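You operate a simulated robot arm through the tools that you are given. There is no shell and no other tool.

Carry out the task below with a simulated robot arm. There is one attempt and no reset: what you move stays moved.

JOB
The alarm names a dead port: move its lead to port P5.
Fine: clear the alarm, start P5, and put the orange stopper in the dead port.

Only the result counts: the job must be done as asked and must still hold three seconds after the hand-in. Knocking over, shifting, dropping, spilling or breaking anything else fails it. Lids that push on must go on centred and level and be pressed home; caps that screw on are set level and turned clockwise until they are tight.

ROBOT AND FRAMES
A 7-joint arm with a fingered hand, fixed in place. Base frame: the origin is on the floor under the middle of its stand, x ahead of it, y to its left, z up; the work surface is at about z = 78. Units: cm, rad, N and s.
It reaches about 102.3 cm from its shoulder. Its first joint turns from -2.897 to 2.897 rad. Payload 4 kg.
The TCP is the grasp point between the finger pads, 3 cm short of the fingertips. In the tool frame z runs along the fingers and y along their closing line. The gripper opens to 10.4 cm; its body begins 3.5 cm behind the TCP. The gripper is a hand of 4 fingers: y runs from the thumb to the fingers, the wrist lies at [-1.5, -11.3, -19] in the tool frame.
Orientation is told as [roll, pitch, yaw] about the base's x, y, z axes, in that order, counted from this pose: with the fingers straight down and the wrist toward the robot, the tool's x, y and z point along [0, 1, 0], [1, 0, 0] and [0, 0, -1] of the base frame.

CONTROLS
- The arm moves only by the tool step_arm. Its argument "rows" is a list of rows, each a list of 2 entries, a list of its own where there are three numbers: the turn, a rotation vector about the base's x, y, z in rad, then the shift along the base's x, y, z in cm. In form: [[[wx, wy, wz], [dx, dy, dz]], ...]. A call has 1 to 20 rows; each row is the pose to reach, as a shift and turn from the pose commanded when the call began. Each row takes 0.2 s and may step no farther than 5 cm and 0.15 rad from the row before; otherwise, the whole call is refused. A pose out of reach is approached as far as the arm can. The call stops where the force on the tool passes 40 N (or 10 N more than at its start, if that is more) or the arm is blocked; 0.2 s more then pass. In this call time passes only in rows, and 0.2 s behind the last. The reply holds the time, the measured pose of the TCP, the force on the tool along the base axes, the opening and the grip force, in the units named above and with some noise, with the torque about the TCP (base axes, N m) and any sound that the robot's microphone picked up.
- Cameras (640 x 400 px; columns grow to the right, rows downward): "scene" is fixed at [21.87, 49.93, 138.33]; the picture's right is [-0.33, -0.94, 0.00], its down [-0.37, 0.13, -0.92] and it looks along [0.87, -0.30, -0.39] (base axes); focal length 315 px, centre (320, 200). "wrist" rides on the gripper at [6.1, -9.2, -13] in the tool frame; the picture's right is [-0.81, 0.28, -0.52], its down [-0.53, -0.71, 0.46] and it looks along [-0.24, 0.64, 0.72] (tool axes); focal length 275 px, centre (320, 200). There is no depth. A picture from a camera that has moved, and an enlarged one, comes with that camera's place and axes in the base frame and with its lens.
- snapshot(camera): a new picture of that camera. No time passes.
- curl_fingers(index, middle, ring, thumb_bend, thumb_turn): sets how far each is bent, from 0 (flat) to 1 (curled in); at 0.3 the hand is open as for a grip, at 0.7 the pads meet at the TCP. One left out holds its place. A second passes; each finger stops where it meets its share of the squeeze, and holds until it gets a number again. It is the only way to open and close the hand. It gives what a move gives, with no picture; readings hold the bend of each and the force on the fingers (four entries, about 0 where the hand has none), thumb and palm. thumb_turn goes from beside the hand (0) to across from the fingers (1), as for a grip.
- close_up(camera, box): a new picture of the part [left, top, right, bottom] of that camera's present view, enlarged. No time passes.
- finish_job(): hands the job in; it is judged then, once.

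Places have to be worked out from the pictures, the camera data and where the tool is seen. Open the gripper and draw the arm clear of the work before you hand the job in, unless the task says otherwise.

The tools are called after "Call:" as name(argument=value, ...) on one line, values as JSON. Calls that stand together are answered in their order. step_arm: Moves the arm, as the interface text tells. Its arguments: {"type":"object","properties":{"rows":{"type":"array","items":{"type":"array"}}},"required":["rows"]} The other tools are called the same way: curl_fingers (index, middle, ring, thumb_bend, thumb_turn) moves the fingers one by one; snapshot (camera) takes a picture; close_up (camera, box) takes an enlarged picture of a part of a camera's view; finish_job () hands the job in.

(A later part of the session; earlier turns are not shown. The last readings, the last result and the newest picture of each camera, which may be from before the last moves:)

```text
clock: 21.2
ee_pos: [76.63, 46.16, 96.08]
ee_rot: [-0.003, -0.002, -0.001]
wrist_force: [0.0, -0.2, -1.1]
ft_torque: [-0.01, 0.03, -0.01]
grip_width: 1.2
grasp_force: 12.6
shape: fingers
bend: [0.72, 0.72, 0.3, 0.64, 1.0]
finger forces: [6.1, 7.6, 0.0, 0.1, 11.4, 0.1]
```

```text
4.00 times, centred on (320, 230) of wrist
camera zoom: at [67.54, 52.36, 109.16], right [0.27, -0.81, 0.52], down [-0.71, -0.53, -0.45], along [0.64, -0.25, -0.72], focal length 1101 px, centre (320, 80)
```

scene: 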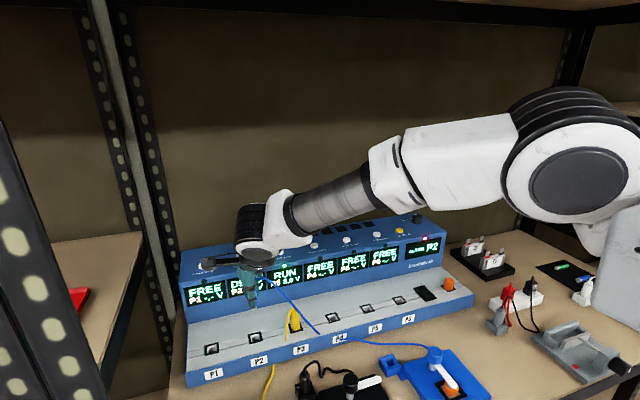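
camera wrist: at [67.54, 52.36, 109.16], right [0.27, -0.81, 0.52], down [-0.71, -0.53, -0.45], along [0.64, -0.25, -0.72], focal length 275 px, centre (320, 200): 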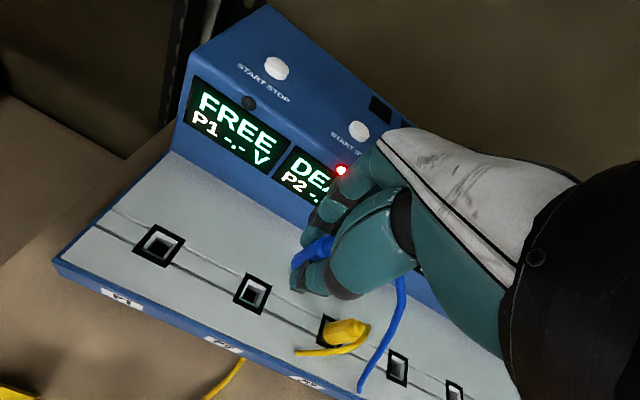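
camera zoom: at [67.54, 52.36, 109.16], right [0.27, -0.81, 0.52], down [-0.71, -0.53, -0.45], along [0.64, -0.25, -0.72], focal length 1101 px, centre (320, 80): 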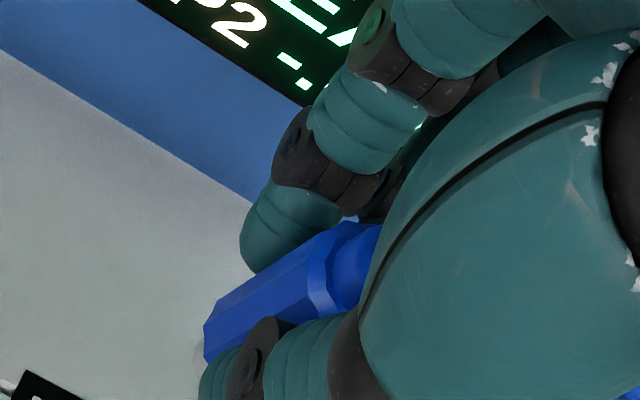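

The plug is firmly held, with its pale shank pointing down and only a slight lean. I carry it at a safe height along -y to above P5 at (76.5, 18.7).

Call:
step_arm(rows=[[[0, 0, 0], [0, 0, 2]], [[0, 0, 0], [0, -4, 2]], [[0, 0, 0], [0, -8, 2]], [[0, 0, 0], [0, -12, 2]], [[0, 0, 0], [0, -16, 2]], [[0, 0, 0], [0, -20, 2]], [[0, 0, 0], [0, -24, 2]], [[0, 0, 0], [0, -27.65, 2]]])

Call:
snapshot(camera="scene")

Call:
snapshot(camera="wrist")

Call:
close_up(camera="scene", box=[330, 250, 426, 310])

```text
clock: 23.0
ee_pos: [76.6, 18.67, 98.24]
ee_rot: [-0.001, 0.0, 0.0]
wrist_force: [-0.3, 0.5, 0.0]
ft_torque: [-0.01, -0.02, -0.01]
grip_width: 1.22
grasp_force: 12.1
shape: fingers
bend: [0.72, 0.72, 0.3, 0.64, 1.0]
finger forces: [6.2, 7.3, 0.1, 0.1, 11.3, 0.1]
```

```text
taken
```

scene: 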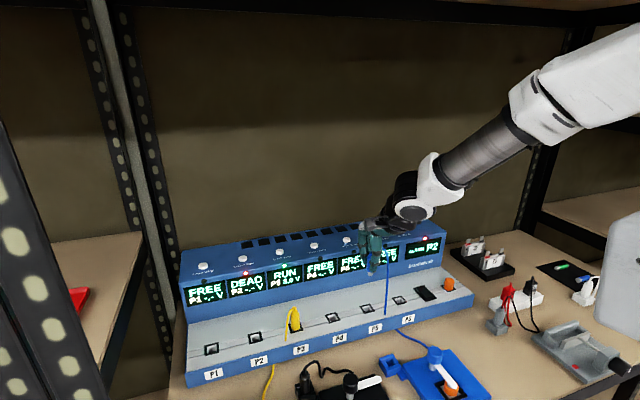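

```text
taken
camera wrist: at [67.47, 24.85, 111.33], right [0.28, -0.81, 0.52], down [-0.71, -0.53, -0.46], along [0.65, -0.24, -0.72], focal length 275 px, centre (320, 200)
```

wrist: 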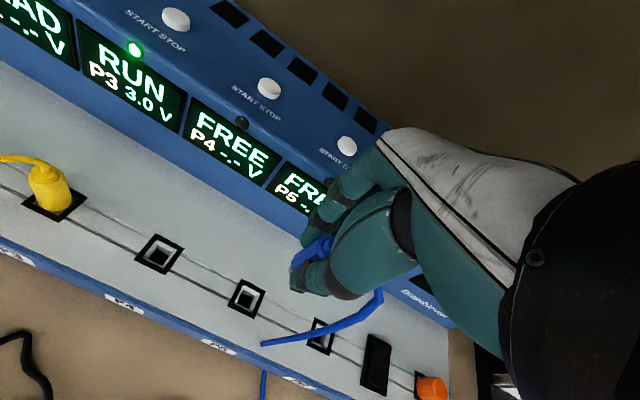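

```text
6.67 times, centred on (378, 280) of scene
camera zoom: at [21.87, 49.93, 138.33], right [-0.33, -0.94, 0.0], down [-0.37, 0.13, -0.92], along [0.87, -0.3, -0.39], focal length 2102 px, centre (-67, -333)
```

zoom: 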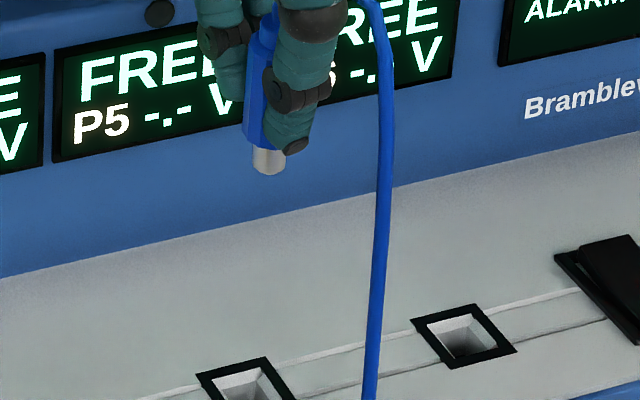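

Now the scene camera sees the held plug clearly. I enlarge both views to measure its tilt and the position of P5.

Call:
close_up(camera="scene", box=[352, 240, 392, 280])

Call:
close_up(camera="wrist", box=[270, 200, 350, 300])

Call:
close_up(camera="wrist", box=[210, 260, 290, 330])

Call:
close_up(camera="scene", box=[340, 285, 420, 335])

```text
10.00 times, centred on (372, 260) of scene
camera zoom: at [21.87, 49.93, 138.33], right [-0.33, -0.94, 0.0], down [-0.37, 0.13, -0.92], along [0.87, -0.3, -0.39], focal length 3153 px, centre (-200, -400)
```

zoom: 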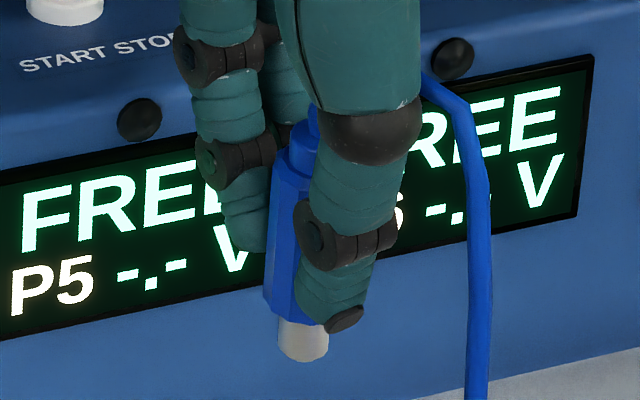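

```text
4.00 times, centred on (310, 250) of wrist
camera zoom: at [67.47, 24.85, 111.33], right [0.28, -0.81, 0.52], down [-0.71, -0.53, -0.46], along [0.65, -0.24, -0.72], focal length 1101 px, centre (360, 0)
```

zoom: 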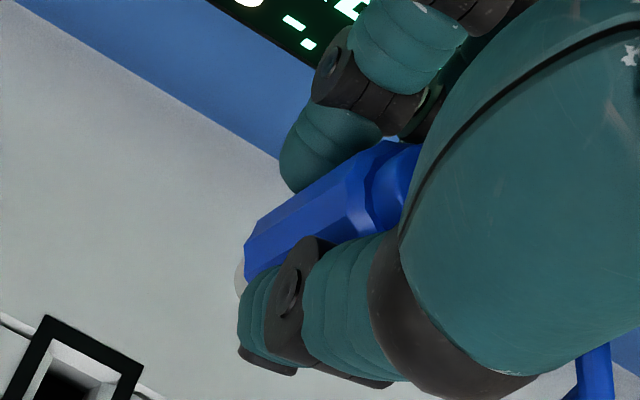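

```text
5.71 times, centred on (250, 295) of wrist
camera zoom: at [67.47, 24.85, 111.33], right [0.28, -0.81, 0.52], down [-0.71, -0.53, -0.46], along [0.65, -0.24, -0.72], focal length 1573 px, centre (720, -343)
```

zoom: 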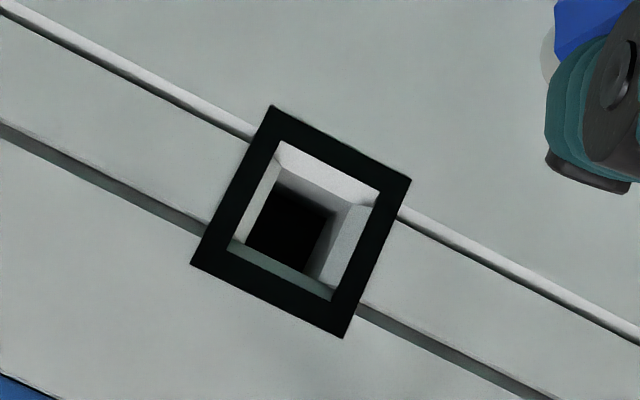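

```text
8.00 times, centred on (380, 310) of scene
camera zoom: at [21.87, 49.93, 138.33], right [-0.33, -0.94, 0.0], down [-0.37, 0.13, -0.92], along [0.87, -0.3, -0.39], focal length 2522 px, centre (-160, -680)
```

zoom: 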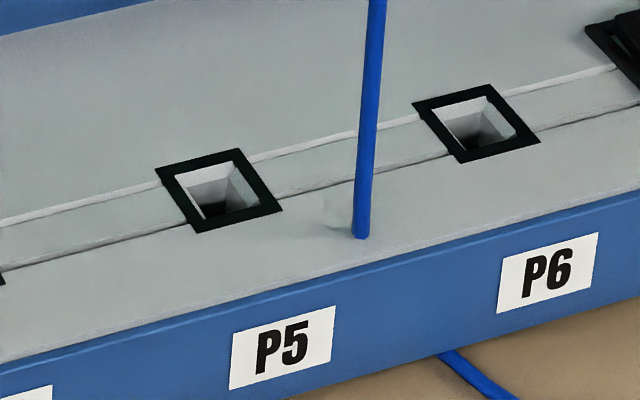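

P5's frame centre measures (76.55, 18.7), and the shank tip is about 5.7 cm below the TCP with roughly 0.05 rad of lean. I apply a small corrective turn, shift to put the shank over P5, and descend to just above the socket for a check.

Call:
step_arm(rows=[[[0.025, 0.03, 0], [0.08, 0, -1]], [[0.05, 0.06, 0], [0.17, 0, -2]], [[0.05, 0.06, 0], [0.17, 0, -5]], [[0.05, 0.06, 0], [0.17, 0, -7]], [[0.05, 0.06, 0], [0.17, 0, -8]]])

Call:
snapshot(camera="wrist")

Call:
close_up(camera="scene", box=[345, 265, 409, 305])

Call:
close_up(camera="wrist", box=[240, 210, 340, 310])

```text
clock: 24.2
ee_pos: [76.85, 18.65, 90.11]
ee_rot: [0.051, 0.06, 0.002]
wrist_force: [0.3, 0.3, -0.6]
ft_torque: [0.03, -0.03, 0.02]
grip_width: 1.23
grasp_force: 12.4
shape: fingers
bend: [0.72, 0.72, 0.3, 0.64, 1.0]
finger forces: [6.1, 7.1, 0.0, 0.1, 11.2, 0.0]
```

```text
taken
camera wrist: at [68.38, 24.13, 104.1], right [0.3, -0.83, 0.46], down [-0.74, -0.51, -0.44], along [0.6, -0.21, -0.77], focal length 275 px, centre (320, 200)
```

wrist: 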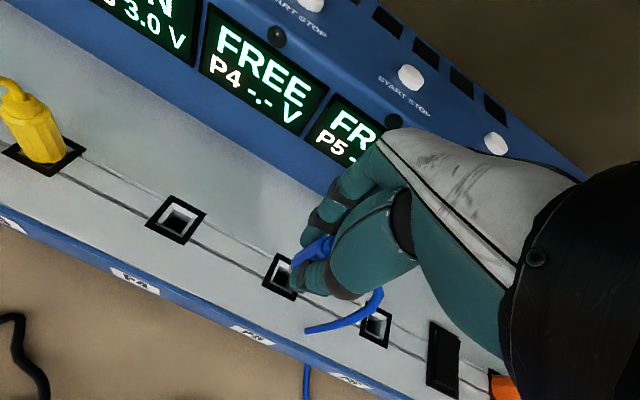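

```text
10.00 times, centred on (377, 285) of scene
camera zoom: at [21.87, 49.93, 138.33], right [-0.33, -0.94, 0.0], down [-0.37, 0.13, -0.92], along [0.87, -0.3, -0.39], focal length 3153 px, centre (-250, -650)
```

zoom: 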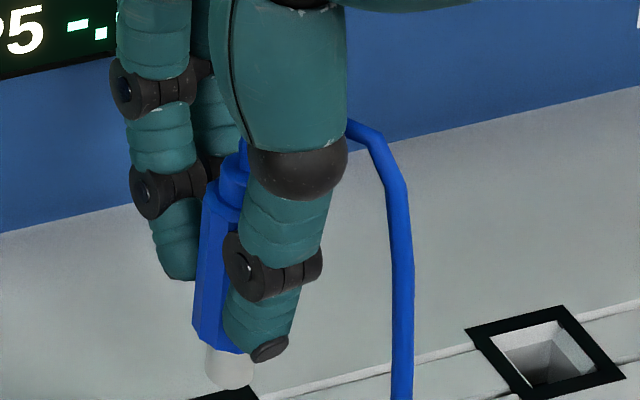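

```text
4.00 times, centred on (290, 260) of wrist
camera zoom: at [68.38, 24.13, 104.1], right [0.3, -0.83, 0.46], down [-0.74, -0.51, -0.44], along [0.6, -0.21, -0.77], focal length 1101 px, centre (440, -40)
```

zoom: 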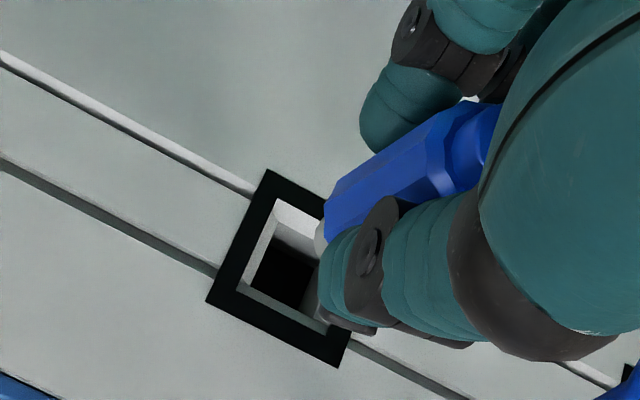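

The shank tip projects onto the P5 opening within about 0.15 cm in both views. I descend slowly in small steps to enter the socket, checking the force.

Call:
step_arm(rows=[[[0, 0, 0], [0, 0, -0.5]], [[0, 0, 0], [0, 0, -1.0]], [[0, 0, 0], [0, 0, -1.5]], [[0, 0, 0], [0, 0, -1.9]], [[0, 0, 0], [0, 0, -2.2]]])

Call:
close_up(camera="scene", box=[345, 275, 409, 315])

Call:
close_up(camera="wrist", box=[240, 210, 340, 310])

```text
clock: 25.4
ee_pos: [76.69, 18.55, 88.02]
ee_rot: [0.052, 0.059, 0.001]
wrist_force: [0.0, 0.8, 0.4]
ft_torque: [-0.02, 0.01, -0.01]
grip_width: 1.22
grasp_force: 12.2
shape: fingers
bend: [0.72, 0.72, 0.3, 0.64, 1.0]
finger forces: [6.0, 7.2, 0.0, 0.0, 11.2, 0.0]
```

```text
10.00 times, centred on (377, 295) of scene
camera zoom: at [21.87, 49.93, 138.33], right [-0.33, -0.94, 0.0], down [-0.37, 0.13, -0.92], along [0.87, -0.3, -0.39], focal length 3153 px, centre (-250, -750)
```

zoom: 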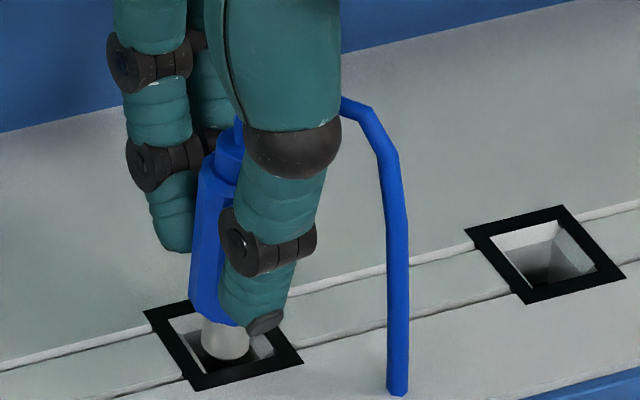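

```text
4.00 times, centred on (290, 260) of wrist
camera zoom: at [68.36, 24.13, 101.91], right [0.3, -0.84, 0.46], down [-0.74, -0.51, -0.44], along [0.6, -0.21, -0.77], focal length 1101 px, centre (440, -40)
```

zoom: 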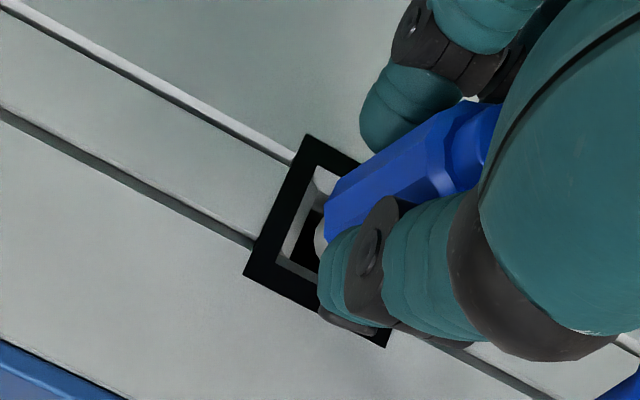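

The shank is centred in the P5 opening with no contact force. I continue pushing down slowly toward the seated depth (TCP z≈87).

Call:
step_arm(rows=[[[0, 0, 0], [0, 0, -0.25]], [[0, 0, 0], [0, 0, -0.5]], [[0, 0, 0], [0, 0, -0.7]], [[0, 0, 0], [0, 0, -0.85]]])

Call:
close_up(camera="scene", box=[345, 275, 409, 315])

Call:
close_up(camera="wrist", box=[240, 210, 340, 310])

```text
clock: 26.4
ee_pos: [76.73, 18.63, 87.1]
ee_rot: [0.051, 0.059, 0.002]
wrist_force: [-0.3, -0.5, 1.5]
ft_torque: [-0.01, -0.01, -0.03]
grip_width: 1.22
grasp_force: 12.8
shape: fingers
bend: [0.72, 0.73, 0.3, 0.64, 1.0]
finger forces: [6.1, 7.5, 0.1, 0.1, 11.6, 0.0]
```

```text
10.00 times, centred on (377, 295) of scene
camera zoom: at [21.87, 49.93, 138.33], right [-0.33, -0.94, 0.0], down [-0.37, 0.13, -0.92], along [0.87, -0.3, -0.39], focal length 3153 px, centre (-250, -750)
```

zoom: 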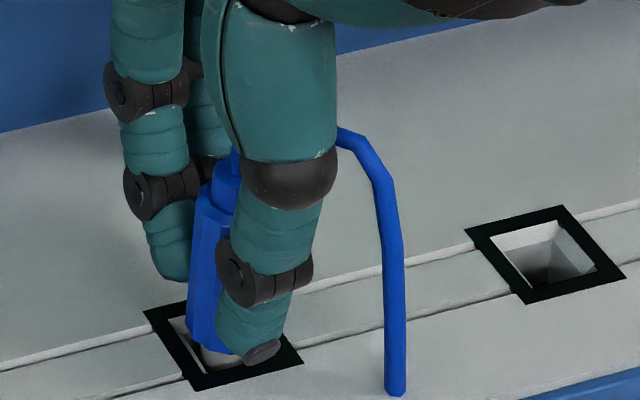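

```text
4.00 times, centred on (290, 260) of wrist
camera zoom: at [68.36, 24.16, 101.02], right [0.3, -0.83, 0.46], down [-0.74, -0.51, -0.44], along [0.6, -0.21, -0.77], focal length 1101 px, centre (440, -40)
```

zoom: 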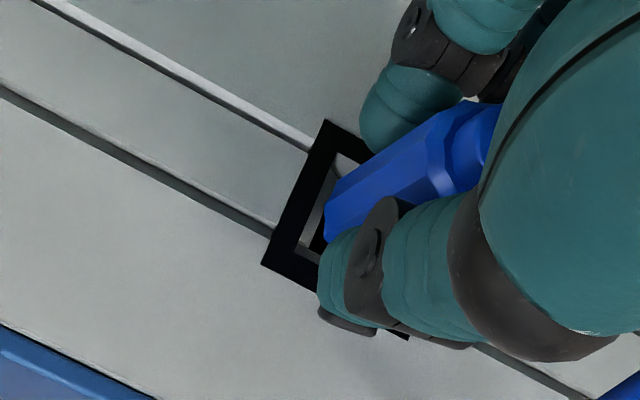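

The force is just starting (1.5 N) and the body is close to the frame. I keep pressing in 0.15 cm steps.

Call:
step_arm(rows=[[[0, 0, 0], [0, 0, -0.15]], [[0, 0, 0], [0, 0, -0.3]], [[0, 0, 0], [0, 0, -0.4]]])

Call:
close_up(camera="scene", box=[345, 275, 409, 315])

Call:
close_up(camera="wrist", box=[240, 210, 340, 310])

```text
clock: 27.2
ee_pos: [76.72, 18.55, 86.7]
ee_rot: [0.051, 0.059, 0.002]
wrist_force: [-0.6, 0.4, 1.8]
ft_torque: [0.0, 0.04, 0.0]
grip_width: 1.2
grasp_force: 13.1
shape: fingers
bend: [0.72, 0.73, 0.3, 0.64, 1.0]
finger forces: [6.1, 7.7, 0.0, 0.0, 11.5, 0.0]
```

```text
10.00 times, centred on (377, 295) of scene
camera zoom: at [21.87, 49.93, 138.33], right [-0.33, -0.94, 0.0], down [-0.37, 0.13, -0.92], along [0.87, -0.3, -0.39], focal length 3153 px, centre (-250, -750)
```

zoom: 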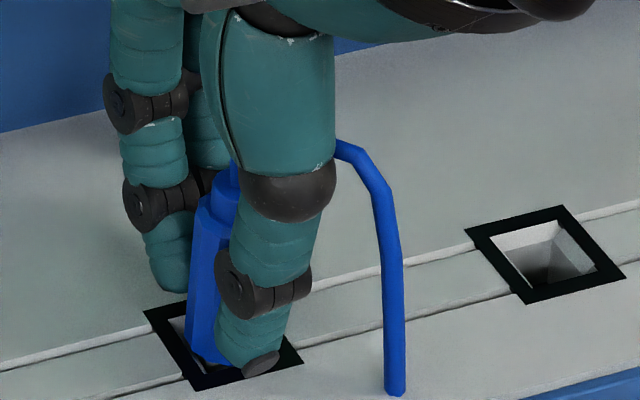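

```text
4.00 times, centred on (290, 260) of wrist
camera zoom: at [68.37, 24.16, 100.65], right [0.3, -0.83, 0.46], down [-0.74, -0.51, -0.44], along [0.6, -0.21, -0.77], focal length 1101 px, centre (440, -40)
```

zoom: 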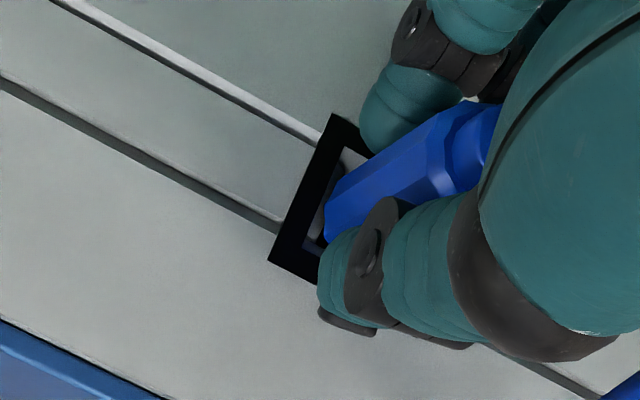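

The plug is still sliding in with under 2 N. I continue down until it bottoms.

Call:
step_arm(rows=[[[0, 0, 0], [0, 0, -0.15]], [[0, 0, 0], [0, 0, -0.3]]])

Call:
close_up(camera="scene", box=[345, 275, 409, 315])

```text
clock: 27.8
ee_pos: [76.79, 18.68, 86.5]
ee_rot: [0.053, 0.058, 0.002]
wrist_force: [0.8, 0.9, 14.2]
ft_torque: [0.0, 0.08, 0.01]
grip_width: 1.18
grasp_force: 14.6
shape: fingers
bend: [0.72, 0.73, 0.3, 0.65, 1.0]
finger forces: [6.8, 9.6, 0.0, 0.1, 12.8, 0.1]
```

```text
10.00 times, centred on (377, 295) of scene
camera zoom: at [21.87, 49.93, 138.33], right [-0.33, -0.94, 0.0], down [-0.37, 0.13, -0.92], along [0.87, -0.3, -0.39], focal length 3153 px, centre (-250, -750)
```

zoom: 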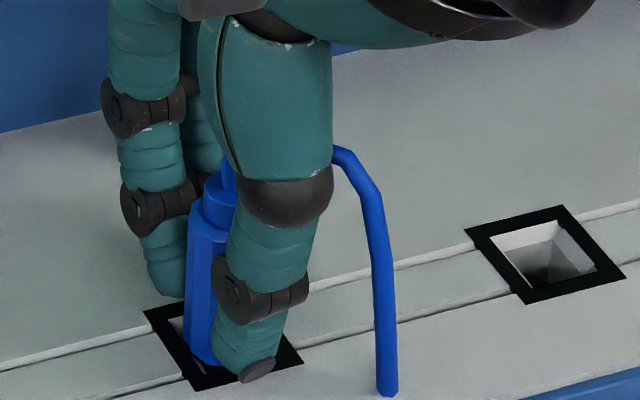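

Force jumped to 14 N at TCP z≈86.5, so the plug has likely bottomed. I open the fingers just enough to release it and check.

Call:
curl_fingers(index=0.58, middle=0.56, thumb_bend=0.55)

Call:
close_up(camera="scene", box=[345, 275, 409, 315])

Call:
close_up(camera="wrist", box=[240, 210, 340, 310])

Call:
close_up(camera="scene", box=[220, 230, 460, 320])

```text
clock: 28.8
ee_pos: [76.67, 18.72, 86.54]
ee_rot: [0.05, 0.057, 0.003]
wrist_force: [-2.1, -0.8, 6.0]
ft_torque: [-0.05, -0.01, -0.04]
grip_width: 3.36
grasp_force: 3.3
shape: fingers
bend: [0.59, 0.59, 0.3, 0.55, 1.0]
finger forces: [2.2, 4.0, 0.0, 0.0, 0.0, 0.0]
```

```text
10.00 times, centred on (377, 295) of scene
camera zoom: at [21.87, 49.93, 138.33], right [-0.33, -0.94, 0.0], down [-0.37, 0.13, -0.92], along [0.87, -0.3, -0.39], focal length 3153 px, centre (-250, -750)
```

zoom: 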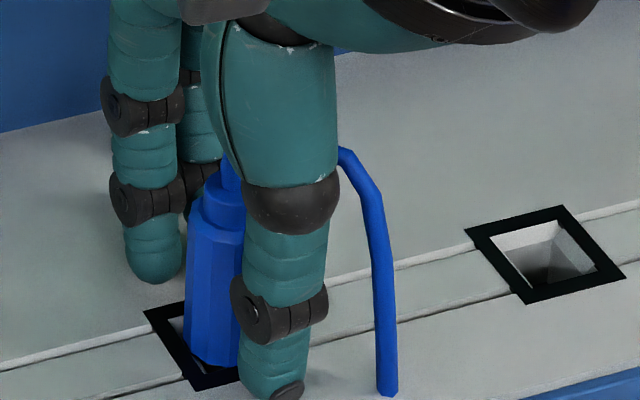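

```text
4.00 times, centred on (290, 260) of wrist
camera zoom: at [68.36, 24.16, 100.38], right [0.3, -0.83, 0.46], down [-0.74, -0.51, -0.44], along [0.6, -0.21, -0.77], focal length 1101 px, centre (440, -40)
```

zoom: 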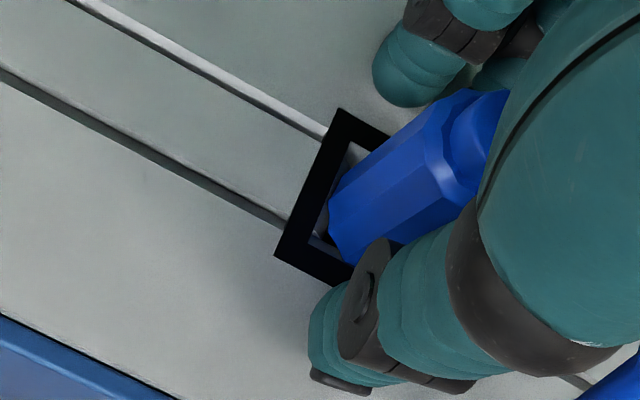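

```text
2.67 times, centred on (340, 275) of scene
camera zoom: at [21.87, 49.93, 138.33], right [-0.33, -0.94, 0.0], down [-0.37, 0.13, -0.92], along [0.87, -0.3, -0.39], focal length 841 px, centre (267, 0)
```

zoom: 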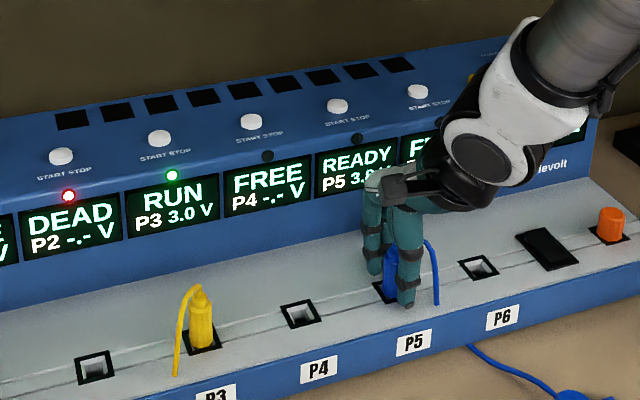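

P5 now shows READY, and the plug stands upright with its base at the frame. I open wider and lift straight up, clear of the plug.

Call:
curl_fingers(index=0.42, middle=0.42, thumb_bend=0.42)

Call:
step_arm(rows=[[[0, 0, 0], [0, 0, 0.5]], [[0, 0, 0], [0, 0, 1.5]], [[0, 0, 0], [0, 0, 3]], [[0, 0, 0], [0, 0, 5]], [[0, 0, 0], [0, 0, 8]], [[-0.025, -0.03, 0], [0, 0, 12]], [[-0.05, -0.06, 0], [-0.15, 0, 15]]])

Call:
snapshot(camera="scene")

Call:
snapshot(camera="wrist")

```text
clock: 29.8
ee_pos: [76.71, 18.58, 86.47]
ee_rot: [0.051, 0.061, 0.003]
wrist_force: [-2.7, 1.3, 10.9]
ft_torque: [-0.16, -0.26, 0.0]
grip_width: 7.23
grasp_force: 5.2
shape: fingers
bend: [0.42, 0.46, 0.3, 0.42, 0.99]
finger forces: [0.1, 10.8, 0.0, 0.0, 0.0, 0.0]
```

```text
clock: 31.4
ee_pos: [76.46, 18.68, 101.54]
ee_rot: [0.001, 0.0, 0.0]
wrist_force: [-1.0, -0.9, -0.5]
ft_torque: [0.02, 0.02, 0.01]
grip_width: 7.26
grasp_force: 0.1
shape: fingers
bend: [0.42, 0.42, 0.3, 0.42, 0.99]
finger forces: [0.1, 0.0, 0.0, 0.0, 0.1, 0.0]
```

```text
taken
```

scene: 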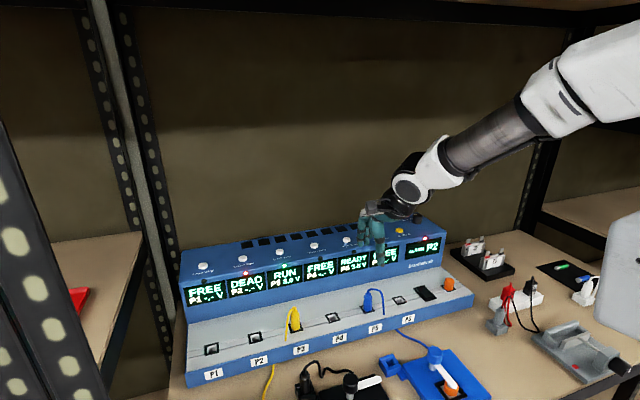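

```text
taken
camera wrist: at [67.41, 24.81, 114.67], right [0.27, -0.81, 0.52], down [-0.71, -0.53, -0.46], along [0.64, -0.24, -0.72], focal length 275 px, centre (320, 200)
```

wrist: 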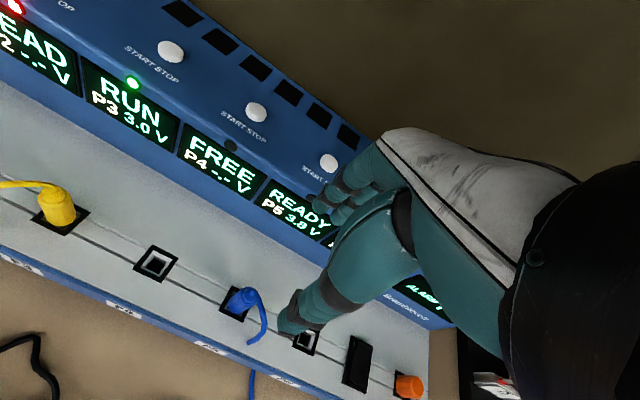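

The plug stays in P5 with READY shown. I check it up close, and view the stopper and the CLEAR button for the next steps.

Call:
close_up(camera="scene", box=[340, 275, 420, 325])

Call:
close_up(camera="wrist", box=[200, 270, 280, 320])

Call:
close_up(camera="scene", box=[410, 260, 490, 310])

Call:
close_up(camera="wrist", box=[340, 350, 440, 400])

Call:
close_up(camera="scene", box=[320, 205, 450, 275])

```text
8.00 times, centred on (380, 300) of scene
camera zoom: at [21.87, 49.93, 138.33], right [-0.33, -0.94, 0.0], down [-0.37, 0.13, -0.92], along [0.87, -0.3, -0.39], focal length 2522 px, centre (-160, -600)
```

zoom: 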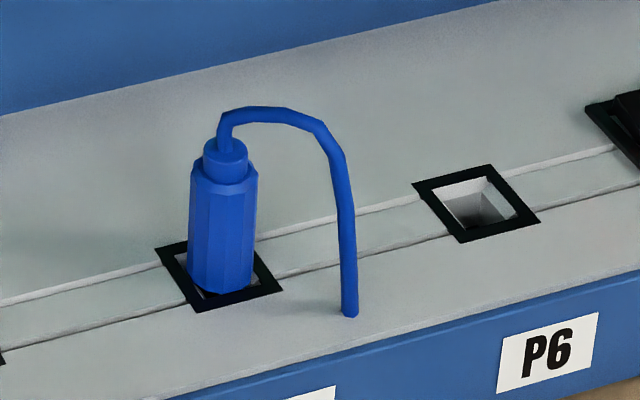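

```text
8.00 times, centred on (240, 295) of wrist
camera zoom: at [67.41, 24.81, 114.67], right [0.27, -0.81, 0.52], down [-0.71, -0.53, -0.46], along [0.64, -0.24, -0.72], focal length 2202 px, centre (960, -560)
```

zoom: 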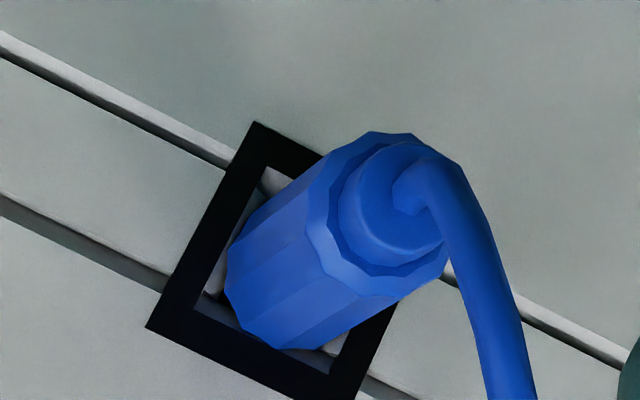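

```text
8.00 times, centred on (450, 285) of scene
camera zoom: at [21.87, 49.93, 138.33], right [-0.33, -0.94, 0.0], down [-0.37, 0.13, -0.92], along [0.87, -0.3, -0.39], focal length 2522 px, centre (-720, -480)
```

zoom: 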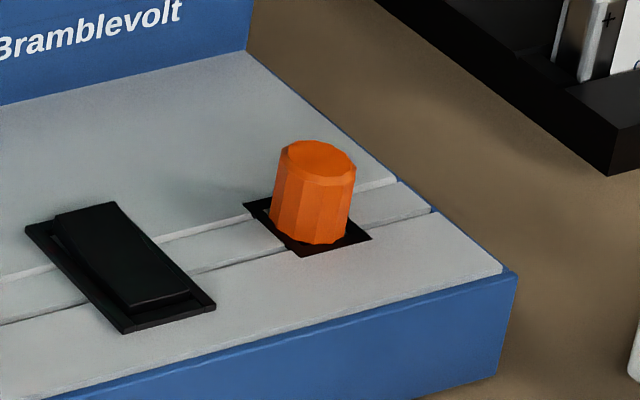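

```text
6.40 times, centred on (390, 375) of wrist
camera zoom: at [67.41, 24.81, 114.67], right [0.27, -0.81, 0.52], down [-0.71, -0.53, -0.46], along [0.64, -0.24, -0.72], focal length 1762 px, centre (-128, -920)
```

zoom: 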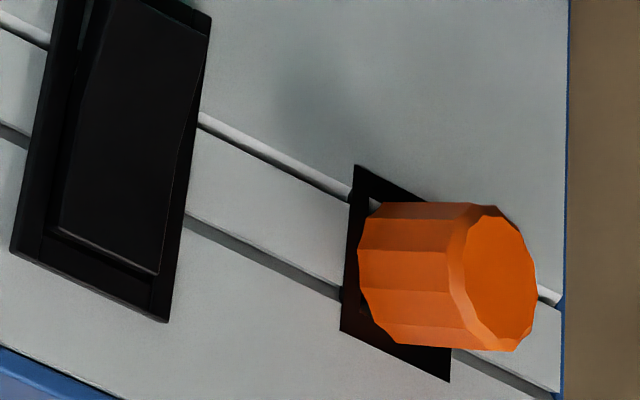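

```text
4.92 times, centred on (385, 240) of scene
camera zoom: at [21.87, 49.93, 138.33], right [-0.33, -0.94, 0.0], down [-0.37, 0.13, -0.92], along [0.87, -0.3, -0.39], focal length 1552 px, centre (0, 3)
```

zoom: 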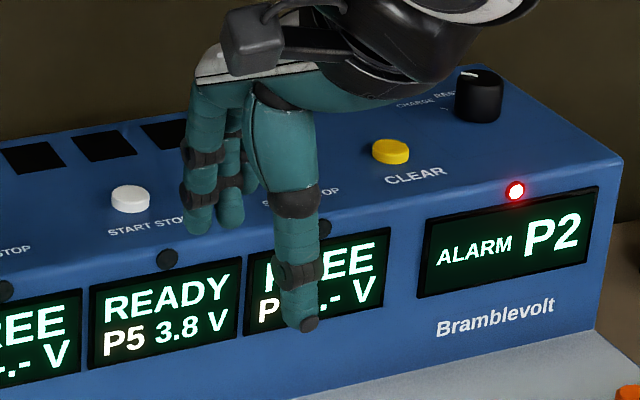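

P5's plug sits upright and flush. For the buttons I make a pointing hand: index about half bent, middle and ring curled in, and thumb open.

Call:
curl_fingers(index=0.55, middle=1.0, ring=1.0, thumb_bend=0.25)

Call:
step_arm(rows=[[[0, 0, 0], [1, -2, 2]], [[0, 0, 0], [2.5, -5, 4]], [[0, 0, 0], [4.5, -9, 4]], [[0, 0, 0], [6.5, -13, 4]], [[0, 0, 0], [9, -16, 4]], [[0, 0, 0], [11.2, -17.2, 4]]])

Call:
close_up(camera="scene", box=[320, 160, 480, 260])

Call:
snapshot(camera="wrist")

```text
clock: 32.4
ee_pos: [76.55, 18.7, 101.34]
ee_rot: [-0.002, 0.001, 0.002]
wrist_force: [-1.0, -1.2, -0.2]
ft_torque: [0.0, 0.02, -0.01]
grip_width: 7.52
grasp_force: 0.2
shape: fingers
bend: [0.55, 1.0, 1.0, 0.25, 0.97]
finger forces: [0.0, 0.0, 0.1, 0.1, 0.0, 0.0]
```

```text
clock: 33.8
ee_pos: [87.79, 1.47, 105.46]
ee_rot: [0.0, 0.001, 0.003]
wrist_force: [0.1, 0.2, -0.1]
ft_torque: [-0.02, -0.03, -0.03]
grip_width: 7.52
grasp_force: 0.0
shape: fingers
bend: [0.55, 1.0, 1.0, 0.25, 0.97]
finger forces: [0.1, 0.0, 0.1, 0.0, 0.0, 0.0]
```

```text
4.00 times, centred on (400, 210) of scene
camera zoom: at [21.87, 49.93, 138.33], right [-0.33, -0.94, 0.0], down [-0.37, 0.13, -0.92], along [0.87, -0.3, -0.39], focal length 1261 px, centre (0, 160)
```

zoom: 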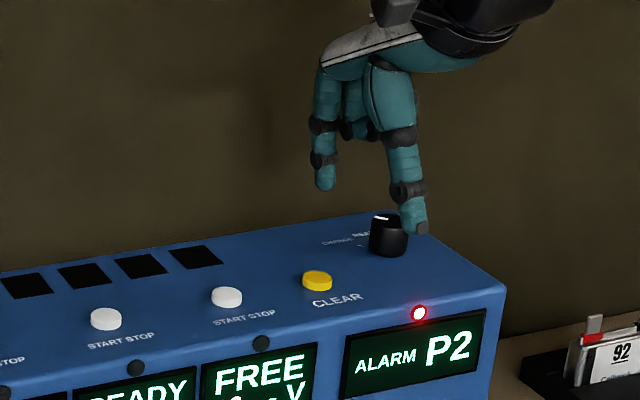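

```text
taken
camera wrist: at [78.64, 7.64, 118.5], right [0.28, -0.81, 0.52], down [-0.71, -0.53, -0.46], along [0.64, -0.24, -0.72], focal length 275 px, centre (320, 200)
```

wrist: 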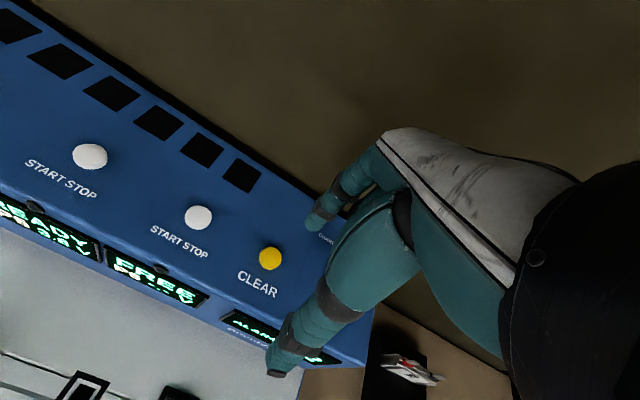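

The pointing index tip is near (91.2, 1.7) and CLEAR is near (90.2, 2.2, 94.8). I shift a little and descend to about 1.5–2 cm above the button for a relative check.

Call:
step_arm(rows=[[[0, 0, 0], [-0.5, 0.2, -1.5]], [[0, 0, 0], [-1.0, 0.4, -3]], [[0, 0, 0], [-1.0, 0.4, -4.5]]])

Call:
close_up(camera="scene", box=[370, 200, 434, 240])

Call:
close_up(camera="wrist", box=[240, 180, 400, 280])

```text
clock: 34.6
ee_pos: [86.75, 1.74, 100.92]
ee_rot: [0.002, 0.0, 0.0]
wrist_force: [-1.1, -0.3, -0.6]
ft_torque: [0.0, 0.01, 0.02]
grip_width: 7.56
grasp_force: 0.0
shape: fingers
bend: [0.55, 1.0, 1.0, 0.25, 0.97]
finger forces: [0.0, 0.0, 0.1, 0.1, 0.0, 0.0]
```

```text
10.00 times, centred on (402, 220) of scene
camera zoom: at [21.87, 49.93, 138.33], right [-0.33, -0.94, 0.0], down [-0.37, 0.13, -0.92], along [0.87, -0.3, -0.39], focal length 3153 px, centre (-500, 0)
```

zoom: 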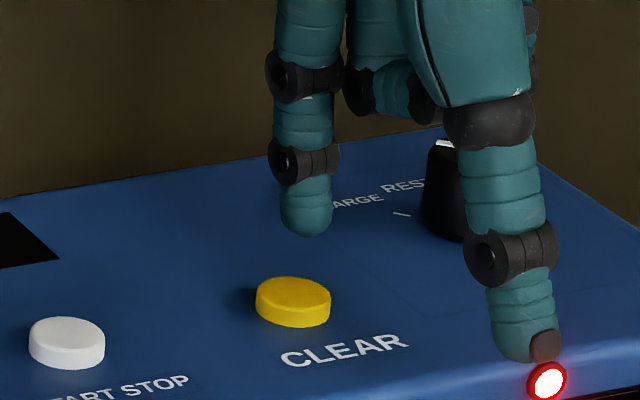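

```text
4.00 times, centred on (320, 230) of wrist
camera zoom: at [77.68, 7.98, 114.02], right [0.27, -0.81, 0.52], down [-0.71, -0.53, -0.46], along [0.64, -0.24, -0.72], focal length 1101 px, centre (320, 80)
```

zoom: 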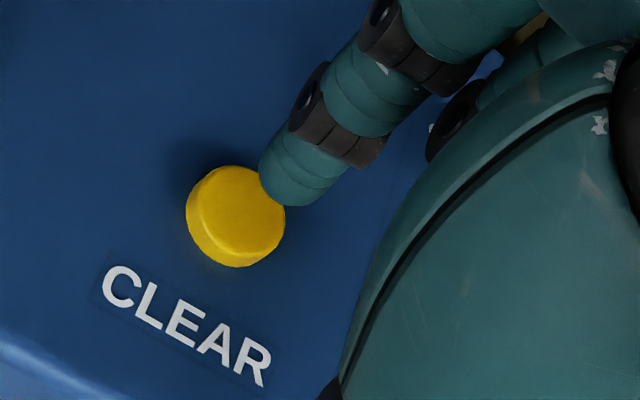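

Both views agree: the tip must move about +0.6 cm in x, -0.1 in y, with a 2.3 cm drop to the button top. I shift and approach it.

Call:
step_arm(rows=[[[0, 0, 0], [0.6, -0.1, -0.5]], [[0, 0, 0], [0.6, -0.1, -1.2]], [[0, 0, 0], [0.6, -0.1, -1.7]], [[0, 0, 0], [0.6, -0.1, -2.0]], [[0, 0, 0], [0.6, -0.1, -2.2]]])

Call:
close_up(camera="scene", box=[370, 200, 434, 240])

Call:
close_up(camera="wrist", box=[240, 180, 400, 280])

```text
clock: 35.8
ee_pos: [87.23, 1.8, 98.69]
ee_rot: [0.001, 0.0, 0.0]
wrist_force: [0.7, -0.7, -0.7]
ft_torque: [0.05, -0.03, -0.02]
grip_width: 7.51
grasp_force: 0.8
shape: fingers
bend: [0.55, 1.0, 1.0, 0.25, 0.97]
finger forces: [0.6, 0.1, 0.0, 0.0, 0.0, 0.0]
```

```text
10.00 times, centred on (402, 220) of scene
camera zoom: at [21.87, 49.93, 138.33], right [-0.33, -0.94, 0.0], down [-0.37, 0.13, -0.92], along [0.87, -0.3, -0.39], focal length 3153 px, centre (-500, 0)
```

zoom: 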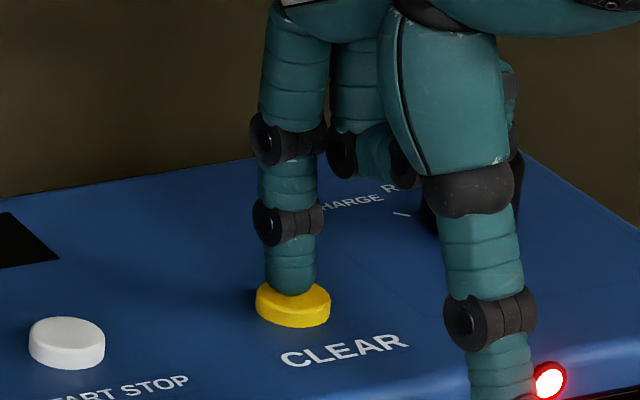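

```text
4.00 times, centred on (320, 230) of wrist
camera zoom: at [78.21, 7.91, 111.84], right [0.27, -0.81, 0.52], down [-0.71, -0.53, -0.46], along [0.65, -0.24, -0.72], focal length 1101 px, centre (320, 80)
```

zoom: 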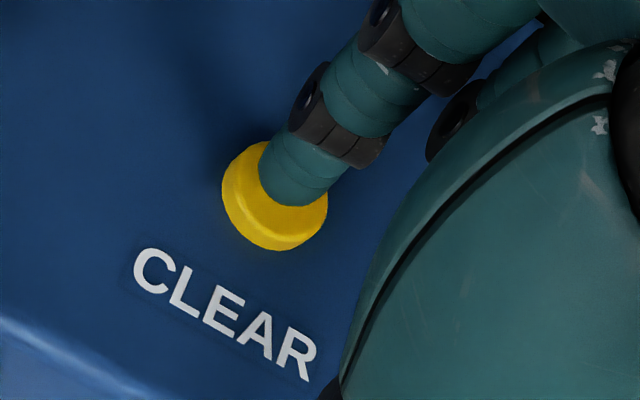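

The index tip is centred on CLEAR with light contact (0.6 N). I press down gently.

Call:
step_arm(rows=[[[0, 0, 0], [0, 0, -0.15]], [[0, 0, 0], [0, 0, -0.3]], [[0, 0, 0], [0, 0, -0.4]]])

Call:
close_up(camera="scene", box=[220, 200, 460, 320])

```text
clock: 36.6
ee_pos: [87.35, 1.67, 98.33]
ee_rot: [0.002, -0.002, -0.002]
wrist_force: [0.6, -0.4, 5.4]
ft_torque: [0.04, -0.16, 0.03]
grip_width: 7.51
grasp_force: 3.3
shape: fingers
bend: [0.55, 1.0, 1.0, 0.25, 0.97]
finger forces: [5.9, 0.0, 0.1, 0.1, 0.0, 0.1]
heard: click
```

```text
2.67 times, centred on (340, 260) of scene
camera zoom: at [21.87, 49.93, 138.33], right [-0.33, -0.94, 0.0], down [-0.37, 0.13, -0.92], along [0.87, -0.3, -0.39], focal length 841 px, centre (267, 40)
```

zoom: 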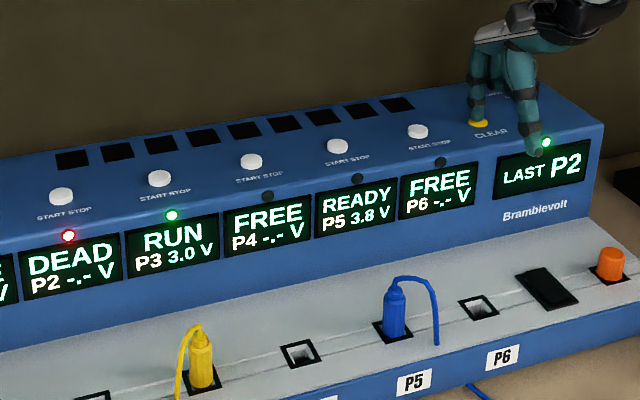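

A click was heard, and the alarm panel now shows "LAST P2" with a green lamp, so the alarm is cleared. I raise the finger and move along +y to above the P5 START/STOP button.

Call:
step_arm(rows=[[[0, 0, 0], [0, 0, 1]], [[0, 0, 0], [0, 0, 3]], [[0, 0, 0], [0, 3, 4.5]], [[0, 0, 0], [-0.05, 7, 4.5]], [[0, 0, 0], [-0.1, 11, 4.5]], [[0, 0, 0], [-0.1, 14.5, 4.5]], [[0, 0, 0], [-0.1, 16.5, 3.5]], [[0, 0, 0], [-0.1, 16.5, 2.4]]])

Call:
close_up(camera="scene", box=[310, 210, 374, 250])

Call:
close_up(camera="wrist", box=[240, 180, 400, 280])

```text
clock: 38.4
ee_pos: [87.29, 18.16, 100.68]
ee_rot: [-0.002, -0.001, 0.0]
wrist_force: [0.1, 0.5, -0.4]
ft_torque: [0.04, -0.01, -0.01]
grip_width: 7.52
grasp_force: 0.1
shape: fingers
bend: [0.55, 1.0, 1.0, 0.25, 0.97]
finger forces: [0.0, 0.0, 0.1, 0.0, 0.0, 0.1]
```

```text
10.00 times, centred on (342, 230) of scene
camera zoom: at [21.87, 49.93, 138.33], right [-0.33, -0.94, 0.0], down [-0.37, 0.13, -0.92], along [0.87, -0.3, -0.39], focal length 3153 px, centre (100, -100)
```

zoom: 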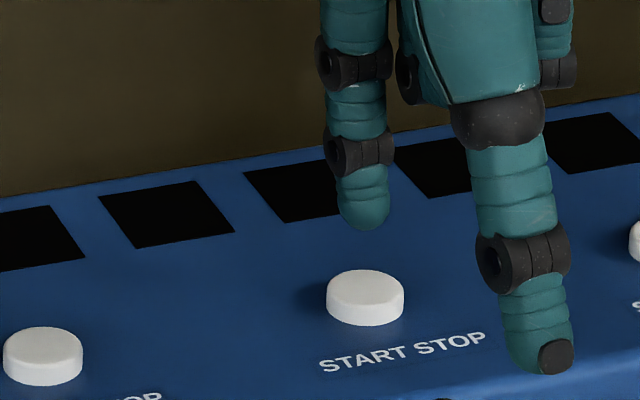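

```text
4.00 times, centred on (320, 230) of wrist
camera zoom: at [78.11, 24.4, 113.79], right [0.28, -0.81, 0.52], down [-0.71, -0.53, -0.46], along [0.64, -0.24, -0.72], focal length 1101 px, centre (320, 80)
```

zoom: 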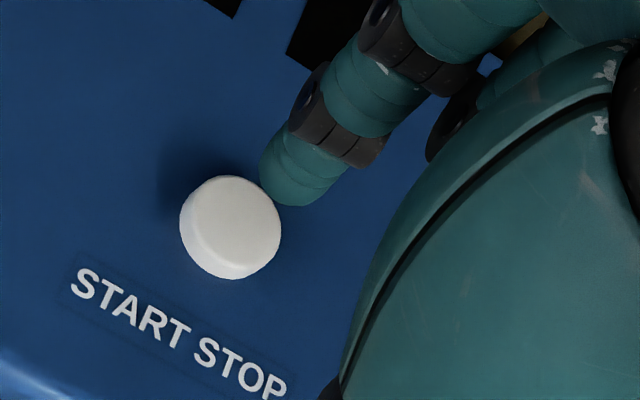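

The tip is over the P5 button with about 0.3 cm to add in x. I shift, descend to contact and press as with CLEAR.

Call:
step_arm(rows=[[[0, 0, 0], [0.3, -0.05, -0.6]], [[0, 0, 0], [0.3, -0.05, -1.2]], [[0, 0, 0], [0.3, -0.05, -1.7]], [[0, 0, 0], [0.3, -0.05, -2.0]]])

Call:
close_up(camera="scene", box=[310, 210, 374, 250])

Call:
close_up(camera="wrist", box=[240, 180, 400, 280])

```text
clock: 39.4
ee_pos: [87.52, 18.2, 98.73]
ee_rot: [0.0, 0.0, 0.001]
wrist_force: [0.2, 0.2, 1.9]
ft_torque: [0.01, 0.01, 0.05]
grip_width: 7.54
grasp_force: 0.6
shape: fingers
bend: [0.55, 1.0, 1.0, 0.25, 0.97]
finger forces: [0.7, 0.0, 0.1, 0.0, 0.1, 0.0]
```

```text
10.00 times, centred on (342, 230) of scene
camera zoom: at [21.87, 49.93, 138.33], right [-0.33, -0.94, 0.0], down [-0.37, 0.13, -0.92], along [0.87, -0.3, -0.39], focal length 3153 px, centre (100, -100)
```

zoom: 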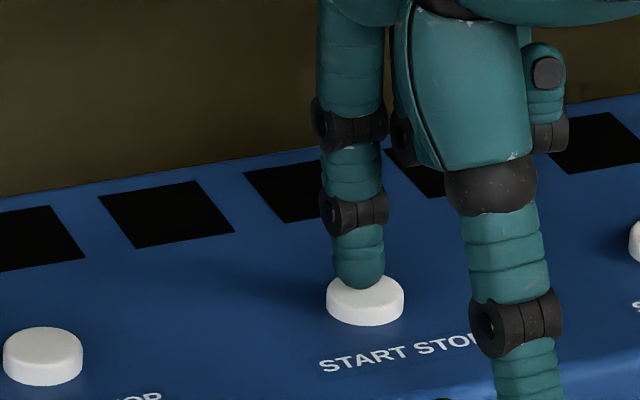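

```text
4.00 times, centred on (320, 230) of wrist
camera zoom: at [78.39, 24.35, 111.83], right [0.28, -0.81, 0.52], down [-0.71, -0.53, -0.46], along [0.64, -0.24, -0.72], focal length 1101 px, centre (320, 80)
```

zoom: 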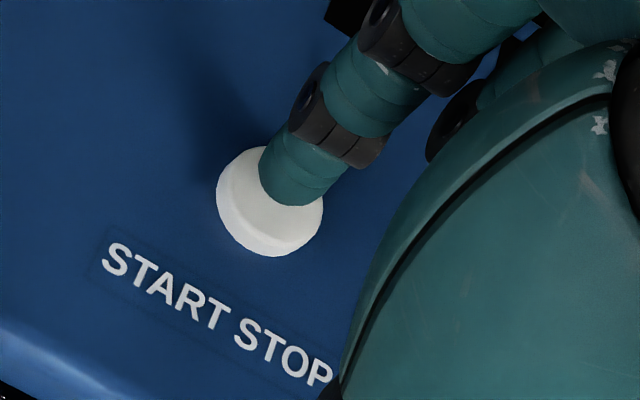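

The tip rests on the P5 button (0.7 N). I press it once, by the same amount as CLEAR, then lift straight off.

Call:
step_arm(rows=[[[0, 0, 0], [0, 0, -0.15]], [[0, 0, 0], [0, 0, -0.3]], [[0, 0, 0], [0, 0, -0.4]]])

Call:
close_up(camera="scene", box=[220, 200, 460, 320])

```text
clock: 40.2
ee_pos: [87.57, 18.14, 98.41]
ee_rot: [-0.001, -0.001, -0.001]
wrist_force: [0.6, 0.0, 4.7]
ft_torque: [0.03, -0.17, -0.02]
grip_width: 7.5
grasp_force: 3.3
shape: fingers
bend: [0.55, 1.0, 1.0, 0.25, 0.97]
finger forces: [5.2, 0.0, 0.1, 0.1, 0.0, 0.0]
heard: click
```

```text
2.67 times, centred on (340, 260) of scene
camera zoom: at [21.87, 49.93, 138.33], right [-0.33, -0.94, 0.0], down [-0.37, 0.13, -0.92], along [0.87, -0.3, -0.39], focal length 841 px, centre (267, 40)
```

zoom: 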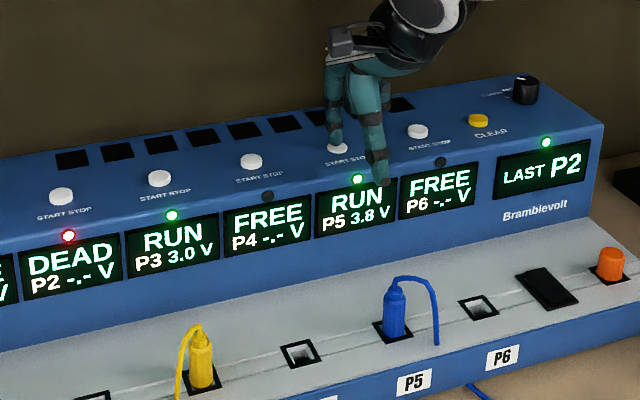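

P5 now shows RUN 3.8 V with a green lamp. Next is the stopper, whose frame centre measures about (76.5, -6.05), body about 2.4 cm wide, top at z≈85.2. I lift off and move above it.

Call:
step_arm(rows=[[[0, 0, 0], [0, 0, 1]], [[0, 0, 0], [0, 0, 3]], [[0, 0, 0], [-1, -2, 5]], [[0, 0, 0], [-3, -5.5, 5]], [[0, 0, 0], [-5, -9, 5]], [[0, 0, 0], [-7, -13, 5]], [[0, 0, 0], [-9, -17, 4]], [[0, 0, 0], [-10.5, -21, 2]], [[0, 0, 0], [-11.2, -24, 0]]])

Call:
curl_fingers(index=0.35, middle=0.35, ring=0.3, thumb_bend=0.35, thumb_turn=1.0)

Call:
snapshot(camera="scene")

Call:
snapshot(camera="wrist")

```text
clock: 42.2
ee_pos: [76.28, -5.83, 98.44]
ee_rot: [0.0, 0.0, 0.002]
wrist_force: [0.4, -0.2, 0.2]
ft_torque: [-0.06, 0.0, -0.01]
grip_width: 7.51
grasp_force: 0.0
shape: fingers
bend: [0.55, 1.0, 1.0, 0.25, 0.97]
finger forces: [0.1, 0.0, 0.0, 0.0, 0.0, 0.0]
```

```text
clock: 43.2
ee_pos: [76.31, -5.86, 98.5]
ee_rot: [0.0, 0.0, 0.001]
wrist_force: [0.7, 0.0, 0.1]
ft_torque: [0.01, 0.01, 0.02]
grip_width: 9.05
grasp_force: 0.0
shape: fingers
bend: [0.35, 0.35, 0.3, 0.35, 0.98]
finger forces: [0.1, 0.0, 0.0, 0.1, 0.0, 0.0]
```

```text
taken
```

scene: 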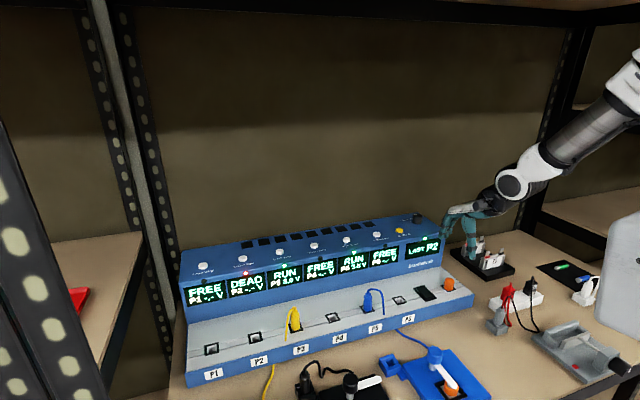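

```text
taken
camera wrist: at [67.2, 0.3, 111.53], right [0.28, -0.81, 0.52], down [-0.71, -0.53, -0.46], along [0.64, -0.24, -0.72], focal length 275 px, centre (320, 200)
```

wrist: 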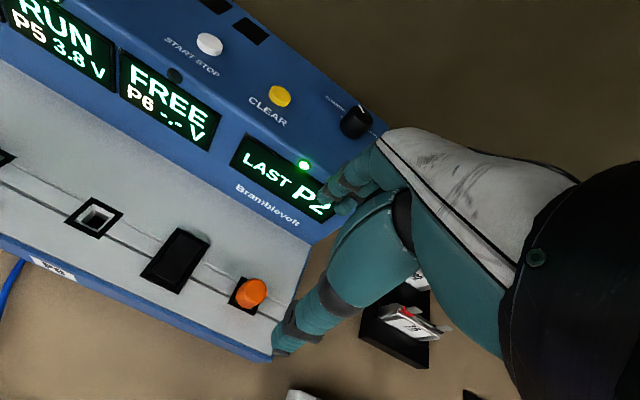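

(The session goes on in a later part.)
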